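You operate a simulated robot arm through the tools that you are given. There is no shell and no other tool. Be economical: measure what you need, move in short steps, check, and stop when the job is done.

The job below is to be done with a simulated robot arm. You get a single attempt, and the scene is never put back.

## Task
Take the green tag block from the top of the long table and leave it on top of the small steel box.
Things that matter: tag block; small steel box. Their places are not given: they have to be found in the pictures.

Only the result counts: the job must be done as asked and must still hold three seconds after the hand-in. Knocking over, shifting, dropping, spilling or breaking anything else fails it.

## Robot
A 6-joint arm with a two-finger parallel gripper, fixed in place. Base frame: the origin is at the foot of the arm, x ahead of it, y to its left, z up; the work surface is at about z = 0. Units: m, rad, N and s.
With the tool pointing down near the work surface it reaches from about 0.18 to 0.46 m from the base axis. Its first joint turns from -1.222 to 1.222 rad. Payload 1.9 kg.
Tool frame: the origin (TCP) lies between the finger pads and is the grasp point; the fingertips stand 0.023 m ahead of it; z points along the fingers, y is the line along which they close. The gripper opens to 0.094 m. The fingers are 0.038 m wide and 0.01 m thick; the gripper's body (0.054 by 0.096 m) begins 0.039 m behind the TCP.
Orientation is told as [roll, pitch, yaw] about the base's x, y, z axes, in that order, counted from this pose: with the fingers straight down and closing along the base's y, the tool's x points along the base's -x, its y along +y and its z along -z.

## Interface
- The arm moves only by the tool send_rows. Its argument "deltas" is a list of rows, each an object (a shift or turn left out is 0, a gripper value left out holds the last) with "linear": the shift along the base's x, y, z in m, a list of three; "turn": the turn, a rotation vector about the base's x, y, z in rad, a list of three; "gripper": the opening, from 0 (shut) to 1 (fully open). In form: [{"linear": [dx, dy, dz], "turn": [ax, ay, az], "gripper": gripper}, ...]. A call has 1 to 8 rows; each row shifts and turns the commanded pose from where the row before left it. Rows are played at 5 a second. More than 0.05 m and 0.15 rad between two rows, or a gripper value outside its range, and nothing of the call is played. A pose out of reach is approached as far as the arm can. The call stops where the force on the tool passes 40 N (or 10 N more than at its start, if that is more) or the arm is blocked; 0.2 s more then pass. The fingers move at their own pace (about 0.108 m/s each) and stop on an object; they squeeze with about 26 N. The grip force told is the motor's: it shows also when the fingers shut on nothing. Time passes only in rows, and 0.2 s behind the last, so rows that do not move let the fingers close. The reply holds the time, the measured pose of the TCP, the force on the tool along the base axes, the opening and the grip force, in the units named above and with some noise.
- Cameras (640 x 400 px; columns grow to the right, rows downward): "scene" is fixed at [0.0513, 0.3067, 0.4289]; the picture's right is [-0.83, -0.56, 0.00], its down [-0.30, 0.44, -0.85] and it looks along [0.48, -0.70, -0.53] (base axes); focal length 356 px, centre (320, 200). "wrist" rides on the gripper at [-0.039, 0, -0.044] in the tool frame; the picture's right is [0.00, -1.00, 0.00], its down [0.97, 0.00, -0.24] and it looks along [0.24, 0.00, 0.97] (tool axes); focal length 218 px, centre (320, 200).
- get_image(camera): a new picture of that camera. It takes no simulated time.
- measure_at(camera, pixels): there is no depth. For up to 12 entries [column, row, z] of the newest picture of that camera ("zoom" is the newest enlarged one), the place [x, y] in the base frame at which the ray of that pixel passes the height z, good to about 0.002 m. It takes no simulated time.
- enlarge(camera, box): a new picture of the part [left, top, right, bottom] of that camera's present view, enlarged. It takes no simulated time.
- hand_in(): hands the job in; it is judged then, once.

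Work in short steps. Measure before you move; look again where a grasp or a placing could have gone wrong, and mend it. You have 60 turns and 20 pictures in all, those below and enlarged ones among them. Open the gripper and draw the arm clear of the work before you hand the job in, unless the task says otherwise; then end with one line.

The tools are called after "Emit:" as a command line: name --argument value ..., lists and objects as JSON in quotes. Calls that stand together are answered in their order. send_rows: Moves the arm, as the interface text tells. Its arguments: {"type":"object","properties":{"deltas":{"type":"array"}},"required":["deltas"]} The other tools are called the same way: get_image (camera) takes a picture; measure_at (camera, pixels) gives the place at which the rays of pixels pass given heights; enlarge (camera, box) takes an enlarged picture of a part of a camera's view; hand_in () hands the job in.

At the start:

```text
time_s: 0.0
ee_pos: [0.2964, 0.017, 0.2387]
tcp_rot: [-0.001, 0.0, -0.001]
contact_force: [0.7, 0.2, -0.2]
width: 0.0941
grasp_force: 0.0
```

scene: 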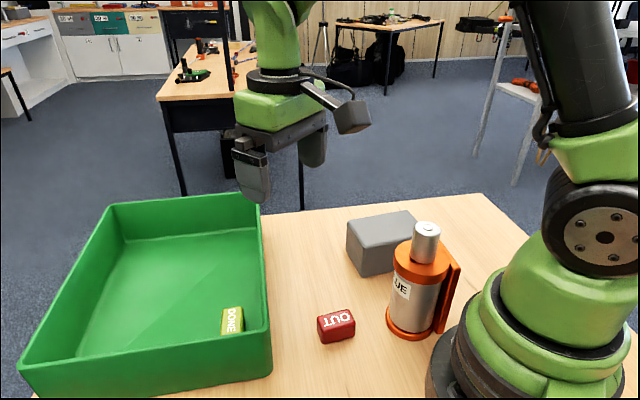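
wrist: 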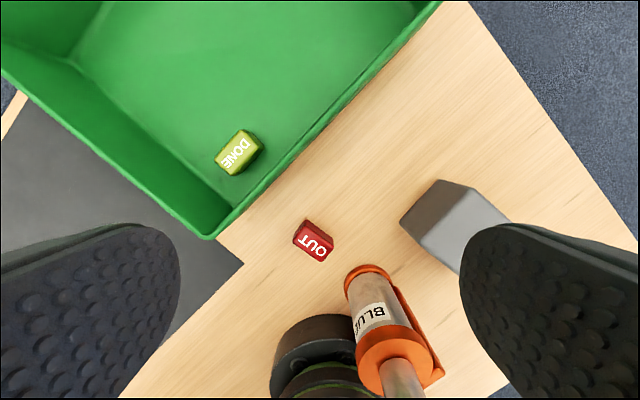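

The pictures show a yellow-green "DONE" block inside the tray (scene ~232,320), a red "OUT" block on the table (336,326), and a grey box (380,243). I'll look closer before deciding which is the tag block and what the heights are.

Emit:
enlarge --camera "scene" --box '[180, 200, 480, 388]'

Emit:
enlarge --camera "scene" --box '[140, 0, 460, 200]'

Emit:
measure_at --camera "wrist" --pixels '[[215, 160, 0.025], [240, 130, 0.025], [262, 145, 0.025], [235, 175, 0.025], [440, 180, 0.06], [400, 222, 0.06], [510, 222, 0.06], [303, 220, 0.02], [333, 240, 0.02], [322, 262, 0.02], [293, 240, 0.02], [210, 238, 0.06]]'

Emit:
measure_at --camera "scene" --pixels '[[222, 309, 0.02], [242, 307, 0.02], [243, 332, 0.0], [222, 334, 0.0], [347, 222, 0.05], [361, 242, 0.05], [405, 211, 0.05], [364, 276, 0.0], [348, 254, 0.0], [318, 318, 0.02], [355, 323, 0.02], [195, 78, 0.0]]'

```text
2.13 times, centred on (330, 294) of scene
```

zoom: 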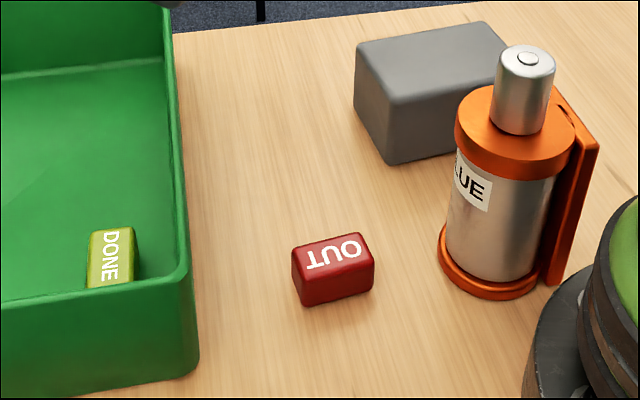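

```text
2.00 times, centred on (300, 100) of scene
```

zoom: 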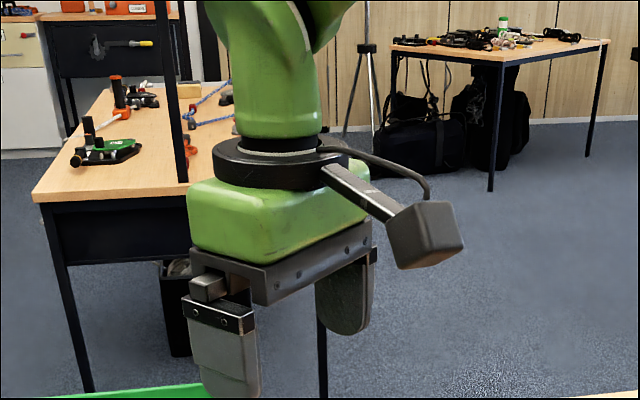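

```text
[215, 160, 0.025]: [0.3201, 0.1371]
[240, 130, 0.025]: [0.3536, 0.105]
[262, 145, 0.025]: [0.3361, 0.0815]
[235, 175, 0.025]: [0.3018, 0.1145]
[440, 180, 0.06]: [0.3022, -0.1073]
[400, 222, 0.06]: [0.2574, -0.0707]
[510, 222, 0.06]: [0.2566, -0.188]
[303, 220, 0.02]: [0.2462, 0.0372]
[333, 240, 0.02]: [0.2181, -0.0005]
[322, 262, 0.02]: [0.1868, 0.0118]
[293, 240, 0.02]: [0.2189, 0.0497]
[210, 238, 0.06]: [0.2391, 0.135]
```

```text
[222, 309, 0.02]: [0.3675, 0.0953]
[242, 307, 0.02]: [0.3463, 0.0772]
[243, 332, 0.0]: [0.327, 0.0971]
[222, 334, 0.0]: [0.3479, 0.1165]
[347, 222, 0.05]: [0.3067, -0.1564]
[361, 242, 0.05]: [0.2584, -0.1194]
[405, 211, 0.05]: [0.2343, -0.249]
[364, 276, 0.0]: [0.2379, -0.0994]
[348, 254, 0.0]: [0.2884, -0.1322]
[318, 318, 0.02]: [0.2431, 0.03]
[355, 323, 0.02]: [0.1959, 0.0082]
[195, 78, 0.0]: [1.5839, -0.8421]
```

The only greenish block so far is "DONE" in the tray, but the fingers and box hide parts of the table. I'll raise and swing the arm to the right to check the hidden area for another green block.

Emit:
send_rows --deltas '[{"linear": [0, -0.04, 0.02]}, {"linear": [0, -0.04, 0.02]}, {"linear": [0, -0.04, 0.01]}, {"linear": [0, -0.03, 0]}]'

Emit:
get_image --camera "wrist"

```text
time_s: 1.0
ee_pos: [0.2979, -0.1368, 0.2869]
tcp_rot: [-0.001, 0.0, 0.001]
contact_force: [-0.2, -1.5, 0.4]
width: 0.094
grasp_force: 0.0
```

```text
15 pictures are left
```

wrist: 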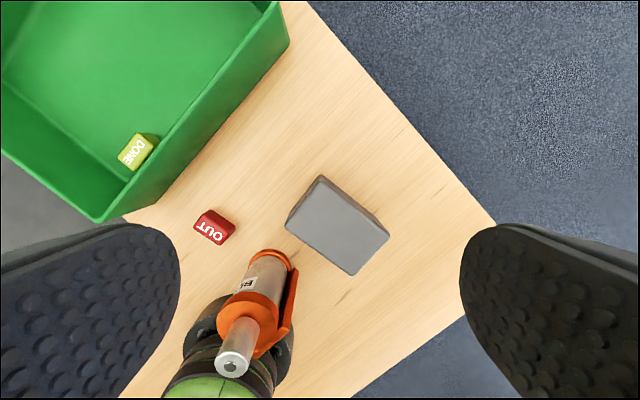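

No other block on the right; the box top is seen cleanly (corners 323,180; 388,237; 352,274; 288,226). I'll measure it and the block, then move above the tray.

Emit:
measure_at --camera "wrist" --pixels '[[321, 178, 0.055], [388, 237, 0.055], [352, 275, 0.055], [286, 226, 0.055], [338, 228, 0.055], [324, 175, 0.0], [289, 25, 0.06], [95, 222, 0.06], [290, 50, 0.0], [120, 218, 0.0], [286, 226, 0.0]]'

Emit:
send_rows --deltas '[{"linear": [0, 0.045, 0]}, {"linear": [0, 0.045, 0]}, {"linear": [0, 0.045, 0]}, {"linear": [0.0, 0.045, 0]}, {"linear": [0.0, 0.045, 0]}, {"linear": [0.0, 0.025, 0]}]'

Emit:
get_image --camera "wrist"

Emit:
get_image --camera "scene"

```text
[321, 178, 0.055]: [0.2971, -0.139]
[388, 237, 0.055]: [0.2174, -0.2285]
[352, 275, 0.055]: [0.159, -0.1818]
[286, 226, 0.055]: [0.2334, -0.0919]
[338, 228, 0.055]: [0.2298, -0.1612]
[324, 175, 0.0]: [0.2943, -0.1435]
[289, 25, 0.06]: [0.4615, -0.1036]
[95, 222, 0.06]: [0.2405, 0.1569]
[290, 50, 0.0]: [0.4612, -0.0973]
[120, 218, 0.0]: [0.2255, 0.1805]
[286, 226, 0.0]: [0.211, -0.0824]
```

```text
time_s: 2.4
ee_pos: [0.2965, 0.1186, 0.2861]
tcp_rot: [0.0, -0.002, 0.0]
contact_force: [-0.1, -0.2, 0.3]
width: 0.0941
grasp_force: 0.0
```

```text
14 pictures are left
```

wrist: 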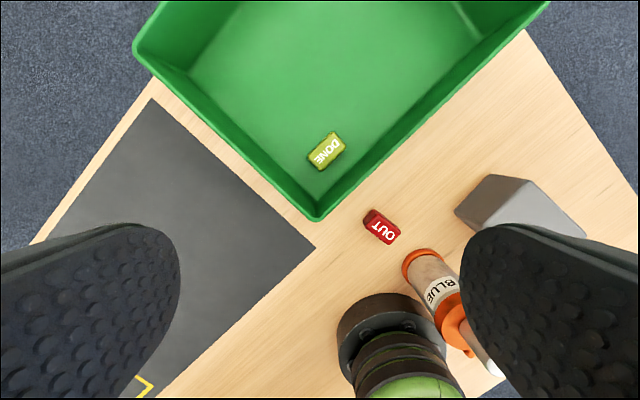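

```text
13 pictures are left
```

scene: 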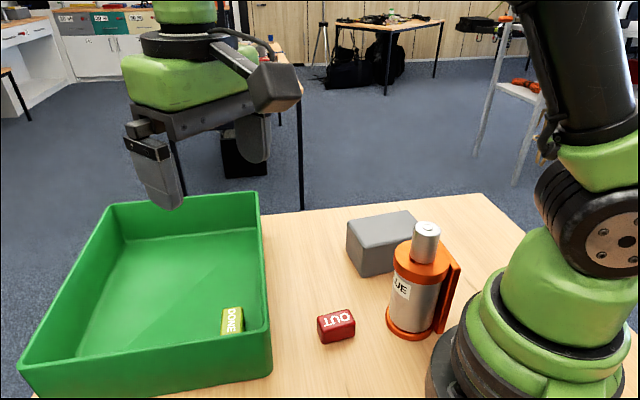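

The tray holds only "DONE"; a dark mat extends to the left, partly hidden by the finger. I'll look there too for another green block before committing.

Emit:
send_rows --deltas '[{"linear": [-0.02, 0.045, 0]}, {"linear": [-0.02, 0.045, 0]}, {"linear": [-0.02, 0.045, 0]}]'

Emit:
get_image --camera "wrist"

```text
time_s: 3.2
ee_pos: [0.2362, 0.2501, 0.2866]
tcp_rot: [0.0, -0.002, -0.001]
contact_force: [-0.2, 0.4, 0.6]
width: 0.094
grasp_force: 0.0
```

```text
12 pictures are left
```

wrist: 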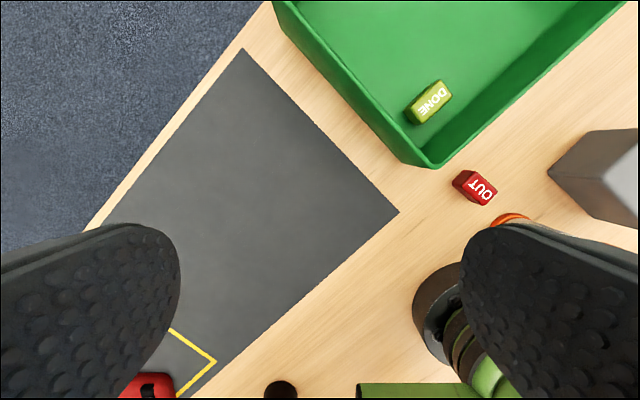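

A red thing (148,385), a black one (280,388) and a green one (410,390) show at the bottom edge. I'll tilt the camera back toward the base to see what they are.

Emit:
send_rows --deltas '[{"turn": [0, 0.14, 0], "linear": [0, 0, 0.01]}, {"turn": [0, 0.14, 0], "linear": [0, 0, 0.01]}, {"turn": [0, 0.14, 0], "linear": [0, 0, 0.01]}]'

Emit:
get_image --camera "wrist"

```text
time_s: 4.0
ee_pos: [0.2359, 0.2497, 0.3189]
tcp_rot: [0.001, 0.418, 0.0]
contact_force: [-0.8, 0.4, 0.5]
width: 0.0939
grasp_force: 0.1
```

```text
11 pictures are left
```

wrist: 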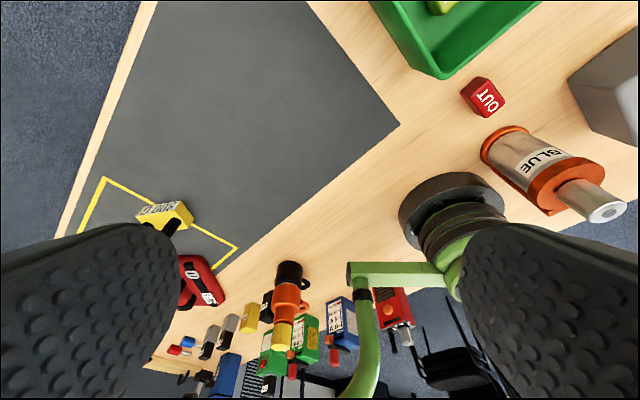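

Much more stands on the left/behind the base. I'll enlarge to see it.

Emit:
enlarge --camera "wrist" --box '[120, 190, 440, 390]'

Emit:
measure_at --camera "wrist" --pixels '[[165, 215, 0.0], [200, 280, 0.0], [290, 270, 0.0], [270, 360, 0.0], [305, 340, 0.0], [250, 318, 0.0]]'

```text
2.00 times, centred on (280, 290) of wrist
```

zoom: 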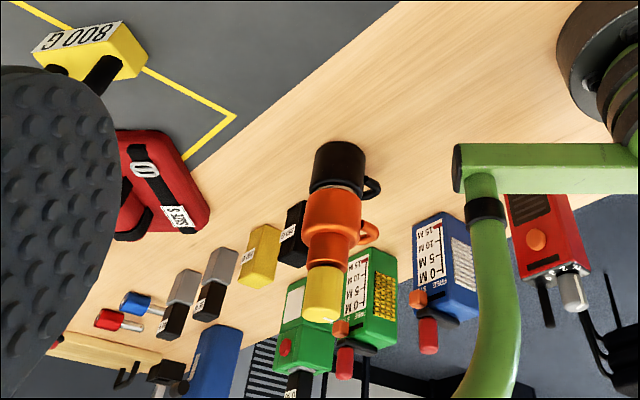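

```text
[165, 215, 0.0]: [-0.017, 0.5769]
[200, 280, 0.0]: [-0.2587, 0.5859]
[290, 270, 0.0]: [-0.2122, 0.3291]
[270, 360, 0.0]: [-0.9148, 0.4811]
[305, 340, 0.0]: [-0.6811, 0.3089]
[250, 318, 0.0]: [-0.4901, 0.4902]
```

Those other things are far out of reach (x < 0) and none is a green tag block, so "DONE" in the tray on the table is the one. I'll undo the tilt and return above it.

Emit:
send_rows --deltas '[{"turn": [0, -0.14, 0], "linear": [0.02, -0.04, -0.01]}, {"turn": [0, -0.14, 0], "linear": [0.03, -0.04, -0.01]}, {"turn": [0, -0.14, 0], "linear": [0.03, -0.04, -0.02]}, {"linear": [0, -0.02, -0.03]}]'

Emit:
enlarge --camera "wrist" --box '[220, 80, 420, 205]'

```text
refused: row 2 steps farther than a row can; nothing moved
```

```text
3.20 times, centred on (320, 142) of wrist
```

zoom: 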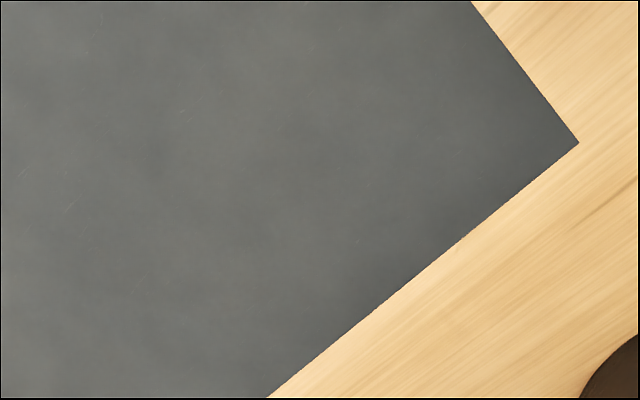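

The move was refused (a step just over 0.05 m) and nothing moved. I'll send it again with smaller steps.

Emit:
send_rows --deltas '[{"turn": [0, -0.14, 0], "linear": [0.02, -0.035, -0.01]}, {"turn": [0, -0.14, 0], "linear": [0.02, -0.035, -0.01]}, {"turn": [0, -0.14, 0], "linear": [0.02, -0.035, -0.02]}, {"linear": [0.02, -0.035, -0.02]}]'

Emit:
get_image --camera "wrist"

```text
time_s: 5.0
ee_pos: [0.3153, 0.1153, 0.2576]
tcp_rot: [-0.001, -0.002, 0.0]
contact_force: [-0.1, -0.2, 0.2]
width: 0.094
grasp_force: 0.1
```

```text
8 pictures are left
```

wrist: 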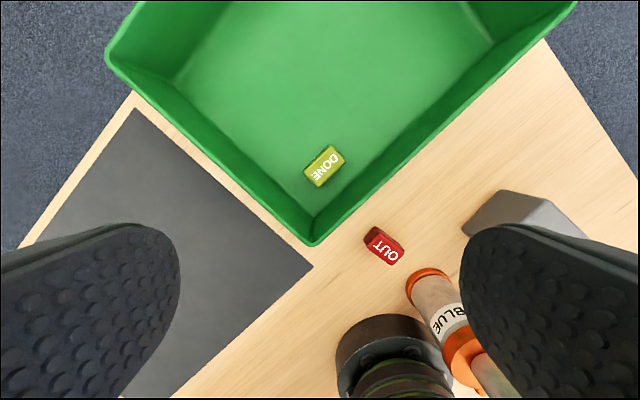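

The block's "DONE" label centre is at (325,166) in the wrist view and (232,320) in the scene view. I'll measure both at several heights to get its top, along with tray walls and corners.

Emit:
measure_at --camera "wrist" --pixels '[[325, 166, 0.015], [325, 166, 0.025], [325, 166, 0.035], [331, 145, 0.025], [346, 158, 0.025], [318, 187, 0.025], [303, 171, 0.025], [314, 245, 0.06], [577, 3, 0.06], [107, 50, 0.06], [313, 215, 0.005], [495, 42, 0.005]]'

Emit:
measure_at --camera "scene" --pixels '[[232, 320, 0.015], [232, 320, 0.025], [232, 320, 0.035], [20, 365, 0.06], [271, 332, 0.06], [258, 193, 0.06], [273, 375, 0.0], [110, 205, 0.06]]'

```text
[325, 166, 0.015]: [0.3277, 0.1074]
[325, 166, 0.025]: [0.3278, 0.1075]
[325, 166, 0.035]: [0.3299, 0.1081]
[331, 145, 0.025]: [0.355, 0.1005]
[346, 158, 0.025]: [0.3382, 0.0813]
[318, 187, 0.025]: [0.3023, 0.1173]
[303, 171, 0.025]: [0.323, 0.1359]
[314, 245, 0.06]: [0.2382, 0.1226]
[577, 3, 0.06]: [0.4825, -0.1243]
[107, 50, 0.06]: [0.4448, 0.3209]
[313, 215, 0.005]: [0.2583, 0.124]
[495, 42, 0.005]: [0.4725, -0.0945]
```

```text
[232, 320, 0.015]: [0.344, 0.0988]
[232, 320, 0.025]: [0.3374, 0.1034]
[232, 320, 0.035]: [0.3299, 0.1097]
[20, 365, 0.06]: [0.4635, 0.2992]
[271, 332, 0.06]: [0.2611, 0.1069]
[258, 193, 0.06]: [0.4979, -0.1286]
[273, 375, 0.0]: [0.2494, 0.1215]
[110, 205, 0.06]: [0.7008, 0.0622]
```

Triangulating gives block top z≈0.035 with centre (0.330, 0.109), about 0.046 × 0.025 with its long axis parallel to the right tray wall; the rim is at z≈0.08. Grasping along the long axis (yaw ≈ +0.75) keeps fingers and body clear of both walls, with the camera toward the tray's inside, so I turn and descend partway.

Emit:
send_rows --deltas '[{"turn": [0, 0, 0.125], "linear": [0.003, -0.001, 0], "gripper": 0.74}, {"turn": [0, 0, 0.125], "linear": [0.003, -0.001, 0]}, {"turn": [0, 0, 0.125], "linear": [0.003, -0.001, 0]}, {"turn": [0, 0, 0.125], "linear": [0.003, -0.001, -0.02]}, {"turn": [0, 0, 0.125], "linear": [0.003, -0.001, -0.03]}, {"turn": [0, 0, 0.125], "linear": [0, -0.001, -0.04]}]'

Emit:
get_image --camera "wrist"

```text
time_s: 6.4
ee_pos: [0.3327, 0.1057, 0.1661]
tcp_rot: [-0.001, -0.003, 0.752]
contact_force: [0.3, -0.3, 0.6]
width: 0.0696
grasp_force: 0.1
```

```text
7 pictures are left
```

wrist: 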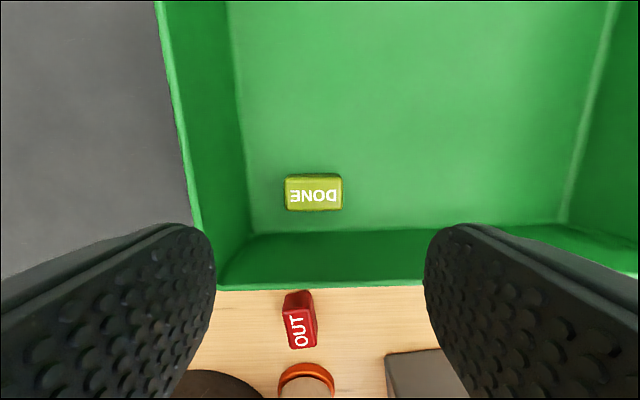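

The block is now square to the fingers (top face 285–342, 177–210). I measure its centre and edges, and the walls.

Emit:
measure_at --camera "wrist" --pixels '[[313, 195, 0.035], [313, 194, 0.03], [285, 195, 0.035], [342, 195, 0.035], [313, 178, 0.035], [313, 210, 0.035], [313, 233, 0.005], [320, 287, 0.08], [320, 281, 0.08], [252, 232, 0.005], [220, 288, 0.08]]'

```text
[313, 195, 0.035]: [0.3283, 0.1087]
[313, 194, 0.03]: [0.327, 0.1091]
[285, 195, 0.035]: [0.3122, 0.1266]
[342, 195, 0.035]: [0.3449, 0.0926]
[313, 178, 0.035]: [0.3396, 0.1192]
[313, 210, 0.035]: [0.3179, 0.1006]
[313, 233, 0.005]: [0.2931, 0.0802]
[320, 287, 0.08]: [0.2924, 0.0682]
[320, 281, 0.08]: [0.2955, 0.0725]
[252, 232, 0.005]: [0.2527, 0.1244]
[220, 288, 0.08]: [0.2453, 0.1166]
```

Block centre (0.328, 0.109), 0.047 long; wall is ≥0.04 away sideways. I correct by (-0.005, +0.003) and go down to TCP z≈0.033.

Emit:
send_rows --deltas '[{"linear": [-0.0047, 0.003, -0.02]}, {"linear": [0, 0, -0.035]}, {"linear": [0, 0, -0.03]}, {"linear": [0, 0, -0.025]}, {"linear": [0, 0, -0.015]}, {"linear": [0, 0, -0.008]}]'

Emit:
get_image --camera "wrist"

```text
time_s: 7.8
ee_pos: [0.328, 0.1076, 0.0343]
tcp_rot: [0.001, -0.002, 0.749]
contact_force: [0.7, -0.7, 0.4]
width: 0.0696
grasp_force: 0.1
```

```text
6 pictures are left
```

wrist: 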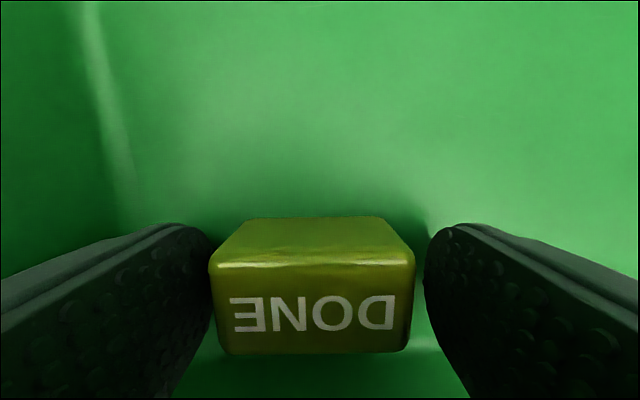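

The block sits between the fingers, centred and free on both sides. I close.

Emit:
send_rows --deltas '[{"linear": [0, 0, -0.003], "gripper": 0.0}, {}, {}, {}]'

```text
time_s: 8.8
ee_pos: [0.3295, 0.1076, 0.0331]
tcp_rot: [-0.002, -0.003, 0.749]
contact_force: [-2.0, 1.9, 26.1]
width: 0.049
grasp_force: 26.0
```

Gripped at 0.049 m with 26 N; the upward force of 26 N suggests the tips press on the tray floor. I lift straight up and check.

Emit:
send_rows --deltas '[{"linear": [0, 0, 0.005]}, {"linear": [0, 0, 0.02]}, {"linear": [0, 0, 0.035]}, {"linear": [0, 0, 0.045]}, {"linear": [0, 0, 0.045]}, {"linear": [0, 0, 0.03]}]'

Emit:
get_image --camera "scene"

```text
time_s: 10.2
ee_pos: [0.3295, 0.11, 0.2124]
tcp_rot: [-0.001, 0.0, 0.75]
contact_force: [-0.2, 0.1, 0.5]
width: 0.0
grasp_force: 25.1
```

```text
5 pictures are left
```

scene: 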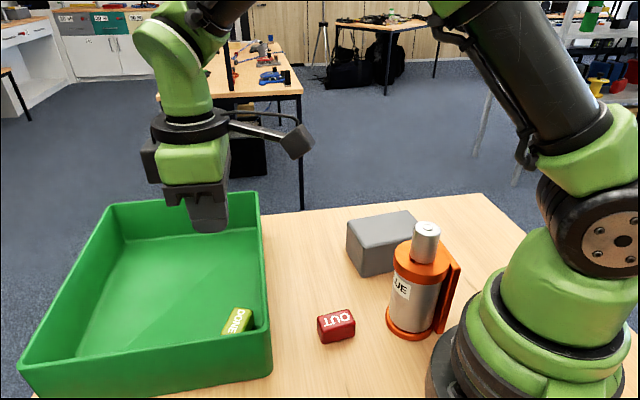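

The grip slipped: the width is 0.0, and "DONE" lies turned in the tray at about (237,321), while everything else is unmoved. I reopen and look from above to grasp again without pressing on the tray floor.

Emit:
send_rows --deltas '[{"gripper": 0.74, "linear": [0, 0, -0.02]}, {"linear": [0, 0, -0.02]}, {}]'

Emit:
get_image --camera "wrist"

```text
time_s: 11.0
ee_pos: [0.3286, 0.1098, 0.1709]
tcp_rot: [0.0, 0.001, 0.75]
contact_force: [0.5, 1.0, -0.9]
width: 0.0696
grasp_force: 0.1
```

```text
4 pictures are left
```

wrist: 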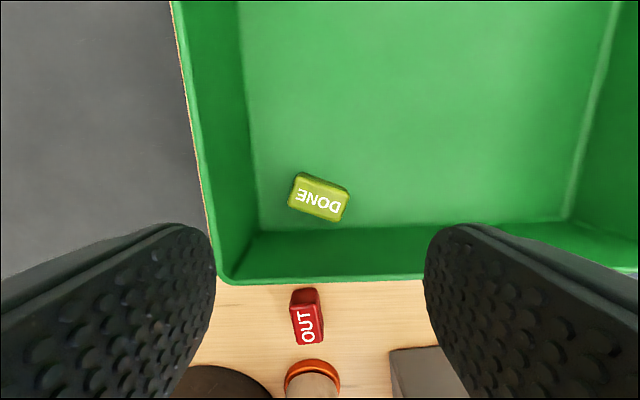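

The block is turned about 18° clockwise in the picture, top face corners about (296,181), (348,196), (339,221), (288,205). I measure them.

Emit:
measure_at --camera "wrist" --pixels '[[296, 180, 0.033], [348, 196, 0.033], [339, 221, 0.033], [288, 205, 0.033], [318, 201, 0.033], [318, 229, 0.007], [262, 230, 0.007], [303, 196, 0.033], [335, 206, 0.033]]'

```text
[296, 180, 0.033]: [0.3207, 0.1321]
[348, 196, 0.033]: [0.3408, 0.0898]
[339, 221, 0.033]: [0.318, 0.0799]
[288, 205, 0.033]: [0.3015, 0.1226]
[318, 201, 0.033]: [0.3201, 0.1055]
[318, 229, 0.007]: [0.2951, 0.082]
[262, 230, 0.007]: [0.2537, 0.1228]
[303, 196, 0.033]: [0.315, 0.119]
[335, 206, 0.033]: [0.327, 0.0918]
```

The block centre is (0.320, 0.106) with its long axis at yaw ≈ 0.41. To keep the body off the right rim I aim about 7 mm inward along the block's short axis, at (0.3266, 0.1089), turn by -0.34 and go down to z≈0.038 only.

Emit:
send_rows --deltas '[{"turn": [0, 0, -0.115], "linear": [-0.002, -0.001, 0], "gripper": 0.74}, {"turn": [0, 0, -0.115]}, {"turn": [0, 0, -0.11]}, {"linear": [0, 0, -0.04]}, {"linear": [0, 0, -0.04]}, {"linear": [0, 0, -0.03]}, {"linear": [0, 0, -0.015]}, {"linear": [0, 0, -0.008]}]'

```text
time_s: 12.7
ee_pos: [0.3269, 0.1085, 0.0504]
tcp_rot: [0.0, -0.001, 0.401]
contact_force: [-4.3, -1.5, 13.9]
width: 0.0696
grasp_force: 0.0
stopped in row 8: the force on the tool passed its limit (the readings are from after the stop); the commanded pose is now the measured one
```

Something touched at z=0.050. I back up 1 cm and look through the wrist camera.

Emit:
send_rows --deltas '[{"linear": [0, 0, 0.012]}]'

Emit:
get_image --camera "wrist"

```text
time_s: 13.1
ee_pos: [0.3268, 0.1089, 0.0618]
tcp_rot: [0.001, -0.002, 0.404]
contact_force: [0.0, 0.3, -0.2]
width: 0.0694
grasp_force: 0.1
```

```text
3 pictures are left
```

wrist: 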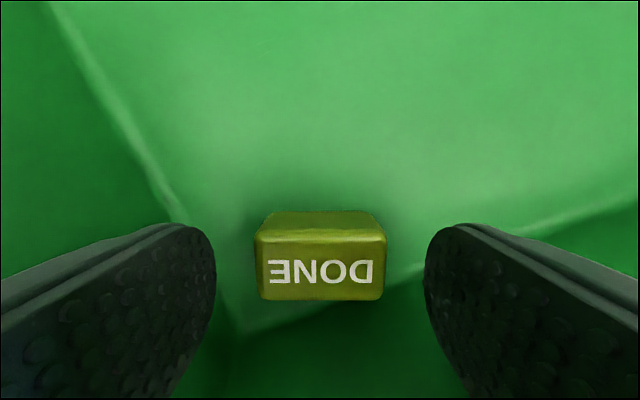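

The block sits well between the fingers (256–386 vs finger inner faces 213/427); re-checking the rays puts the rim nearer z≈0.089, so the body's corner touched the right rim. I shift 6 mm further inward, narrow the opening a bit, and go down carefully.

Emit:
send_rows --deltas '[{"linear": [0.0055, 0.0024, 0], "gripper": 0.64}, {"linear": [0, 0, -0.008]}, {"linear": [0, 0, -0.006]}, {"linear": [0, 0, -0.005]}, {"linear": [0, 0, -0.005]}]'

```text
time_s: 14.2
ee_pos: [0.3325, 0.1112, 0.0388]
tcp_rot: [0.001, -0.001, 0.405]
contact_force: [-0.4, 0.0, 0.2]
width: 0.0598
grasp_force: 0.0
```

No contact this time at z=0.039. I close on the block here, off-centre, so as to slide it away from the wall before a proper grasp.

Emit:
send_rows --deltas '[{"gripper": 0.0}, {}, {}]'

```text
time_s: 15.1
ee_pos: [0.3317, 0.111, 0.04]
tcp_rot: [0.003, -0.003, 0.402]
contact_force: [0.6, 0.0, -0.3]
width: 0.0494
grasp_force: 25.4
```

It holds at 0.049 m with no stray force. I slide it 4 cm inward along (0.7, 0.7), keeping the height.

Emit:
send_rows --deltas '[{"linear": [0.007, 0.007, 0]}, {"linear": [0.007, 0.007, 0]}, {"linear": [0.007, 0.007, 0]}, {"linear": [0.007, 0.007, 0]}]'

```text
time_s: 16.1
ee_pos: [0.3596, 0.1405, 0.0399]
tcp_rot: [-0.001, -0.001, 0.403]
contact_force: [0.7, -0.8, 1.7]
width: 0.0492
grasp_force: 25.6
```

It's still held (0.049). I release, re-centre by 13 mm along the block's short axis and lower a little, then look.

Emit:
send_rows --deltas '[{"gripper": 0.66}, {}, {"linear": [-0.006, -0.0026, 0]}, {"linear": [-0.006, -0.0026, 0]}, {"linear": [0, 0, -0.004]}]'

Emit:
get_image --camera "wrist"

```text
time_s: 17.2
ee_pos: [0.3469, 0.1338, 0.0358]
tcp_rot: [0.001, 0.0, 0.402]
contact_force: [0.6, 0.3, -0.3]
width: 0.0622
grasp_force: 0.0
```

```text
2 pictures are left
```

wrist: 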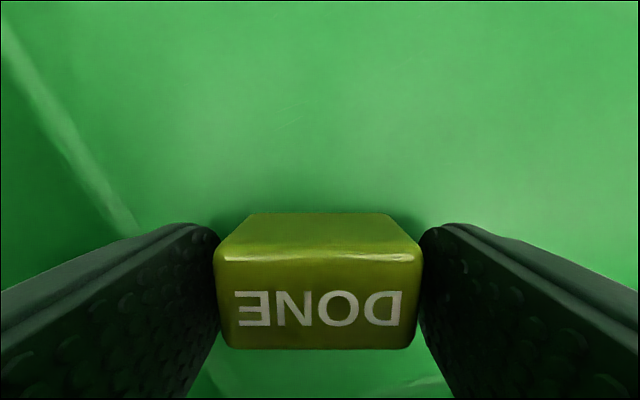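

The block is square and centred between the fingers, clear of the walls. I close with several waiting rows and then lift just 1 cm slowly to test the hold.

Emit:
send_rows --deltas '[{"gripper": 0.0}, {}, {}, {}, {"linear": [0, 0, 0.003]}, {"linear": [0, 0, 0.003]}, {"linear": [0, 0, 0.004]}]'

```text
time_s: 18.9
ee_pos: [0.3473, 0.1346, 0.0454]
tcp_rot: [0.001, -0.001, 0.401]
contact_force: [0.0, 0.1, -0.9]
width: 0.049
grasp_force: 26.2
```

It holds at 0.049 m, with about -0.9 N showing the block's weight. I keep lifting slowly.

Emit:
send_rows --deltas '[{"linear": [0, 0, 0.008]}, {"linear": [0, 0, 0.01]}, {"linear": [0, 0, 0.015]}, {"linear": [0, 0, 0.02]}, {"linear": [0, 0, 0.02]}, {"linear": [0, 0, 0.02]}, {"linear": [0, 0, 0.02]}, {"linear": [0, 0, 0.02]}]'

```text
time_s: 20.6
ee_pos: [0.3457, 0.1322, 0.1782]
tcp_rot: [0.001, 0.0, 0.404]
contact_force: [-0.1, -0.3, -0.2]
width: 0.0493
grasp_force: 25.9
```

Still held at z=0.178. Before crossing over, I measure the glue bottle and the box again from the scene picture (fixed camera).

Emit:
measure_at --camera "scene" --pixels '[[410, 325, 0.0], [386, 318, 0.0], [436, 330, 0.0], [427, 228, 0.15], [427, 228, 0.17], [427, 228, 0.13], [365, 276, 0.0], [348, 255, 0.0], [360, 247, 0.065], [347, 222, 0.065], [404, 211, 0.065], [361, 246, 0.06]]'

```text
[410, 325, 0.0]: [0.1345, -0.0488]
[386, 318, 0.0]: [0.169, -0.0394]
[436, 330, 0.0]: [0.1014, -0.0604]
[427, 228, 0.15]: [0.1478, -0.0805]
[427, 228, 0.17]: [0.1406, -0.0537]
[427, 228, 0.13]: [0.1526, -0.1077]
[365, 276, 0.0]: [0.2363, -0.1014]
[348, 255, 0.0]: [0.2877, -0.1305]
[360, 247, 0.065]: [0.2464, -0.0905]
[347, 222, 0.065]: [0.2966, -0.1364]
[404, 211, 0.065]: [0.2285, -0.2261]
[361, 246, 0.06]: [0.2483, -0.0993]
```

The bottle stands at about (0.14, -0.055) and 0.165 high, away from a straight path; the box top centre is about (0.233, -0.161) at z≈0.063. I carry the block over to (0.235, -0.162).

Emit:
send_rows --deltas '[{"linear": [-0.0138, -0.0368, 0.004]}, {"linear": [-0.0138, -0.0368, 0.004]}, {"linear": [-0.0138, -0.0368, 0.002]}, {"linear": [-0.0138, -0.0368, 0]}, {"linear": [-0.0138, -0.0368, 0]}, {"linear": [-0.0138, -0.0368, 0]}, {"linear": [-0.0138, -0.0368, 0]}, {"linear": [-0.0138, -0.0368, 0]}]'

```text
time_s: 22.4
ee_pos: [0.2376, -0.1602, 0.1889]
tcp_rot: [0.001, 0.0, 0.403]
contact_force: [-0.9, -0.7, -0.1]
width: 0.0493
grasp_force: 25.9
```

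I take a scene picture to check the block in the gripper above the box before lowering.

Emit:
get_image --camera "scene"

```text
1 pictures are left
```

scene: 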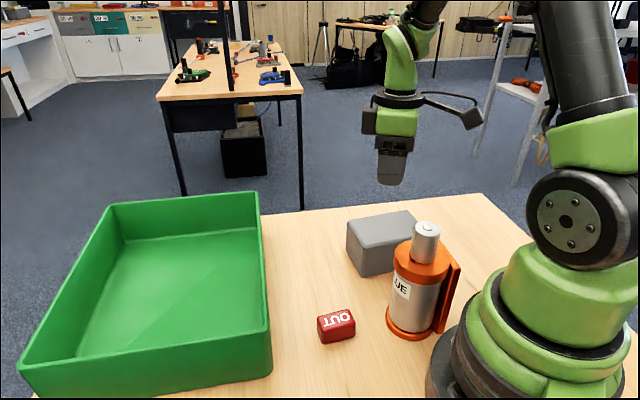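

The tray is empty and nothing else has moved; the block is between the fingers above the box. I lower to z≈0.102, then approach in small steps feeling for contact.

Emit:
send_rows --deltas '[{"linear": [-0.002, 0, -0.025]}, {"linear": [-0.002, 0, -0.025]}, {"linear": [0, 0, -0.02]}, {"linear": [0, 0, -0.012]}, {"linear": [0, 0, -0.004]}]'

```text
time_s: 23.6
ee_pos: [0.2338, -0.161, 0.1022]
tcp_rot: [0.002, -0.004, 0.404]
contact_force: [0.1, 0.0, -0.1]
width: 0.049
grasp_force: 25.8
```

No contact at 0.102. I continue down in small steps.

Emit:
send_rows --deltas '[{"linear": [0, 0, -0.003]}, {"linear": [0, 0, -0.002]}, {"linear": [0, 0, -0.002]}]'

```text
time_s: 24.4
ee_pos: [0.2331, -0.1625, 0.095]
tcp_rot: [-0.002, -0.003, 0.403]
contact_force: [-1.5, 6.2, 23.8]
width: 0.0491
grasp_force: 25.8
```

Contact at z≈0.095 (24 N upward): the block rests on the box. I ease up 1.5 mm to relieve the pressing.

Emit:
send_rows --deltas '[{"linear": [0, 0, 0.0015]}, {}]'

```text
time_s: 25.1
ee_pos: [0.2326, -0.1615, 0.0957]
tcp_rot: [0.001, -0.002, 0.403]
contact_force: [0.0, 0.1, 0.0]
width: 0.0495
grasp_force: 25.7
```

The force is gone, so the block is within about a millimetre of the top. I open gently and wait.

Emit:
send_rows --deltas '[{"linear": [0, 0, -0.0007]}, {"gripper": 0.6}, {"gripper": 0.66}, {"gripper": 0.72}, {}]'

```text
time_s: 26.2
ee_pos: [0.2338, -0.1608, 0.0963]
tcp_rot: [0.0, -0.001, 0.403]
contact_force: [0.5, 0.6, -1.4]
width: 0.0677
grasp_force: 0.1
```

The block is released. I draw straight up, then forward/left clear of the work.

Emit:
send_rows --deltas '[{"linear": [0, 0, 0.01]}, {"linear": [0, 0, 0.02]}, {"linear": [0, 0, 0.035]}, {"linear": [0, 0, 0.04]}, {"linear": [0.01, 0.035, 0.02]}, {"linear": [0.01, 0.04, 0]}, {"linear": [0.01, 0.04, 0]}, {"linear": [0.01, 0.04, 0]}]'

Emit:
get_image --camera "scene"

```text
time_s: 28.1
ee_pos: [0.2745, -0.0035, 0.223]
tcp_rot: [0.001, -0.001, 0.403]
contact_force: [-0.5, -0.2, 0.0]
width: 0.0677
grasp_force: 0.2
```

```text
0 pictures are left
```

scene: 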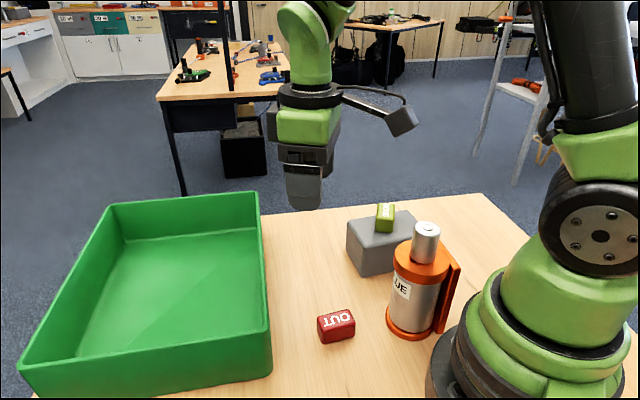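

The block rests flat on the middle of the grey box's top (385,217), nothing else has moved, and the arm is clear with the gripper open. I hand in.

Emit:
hand_in

```text
The job is handed in.
```

I took the green "DONE" tag block out of the tray on the table and left it on top of the small steel box; the first lift slipped and dropped it back in the tray, and on the second try the gripper briefly touched the tray rim, but the last picture shows nothing else moved.
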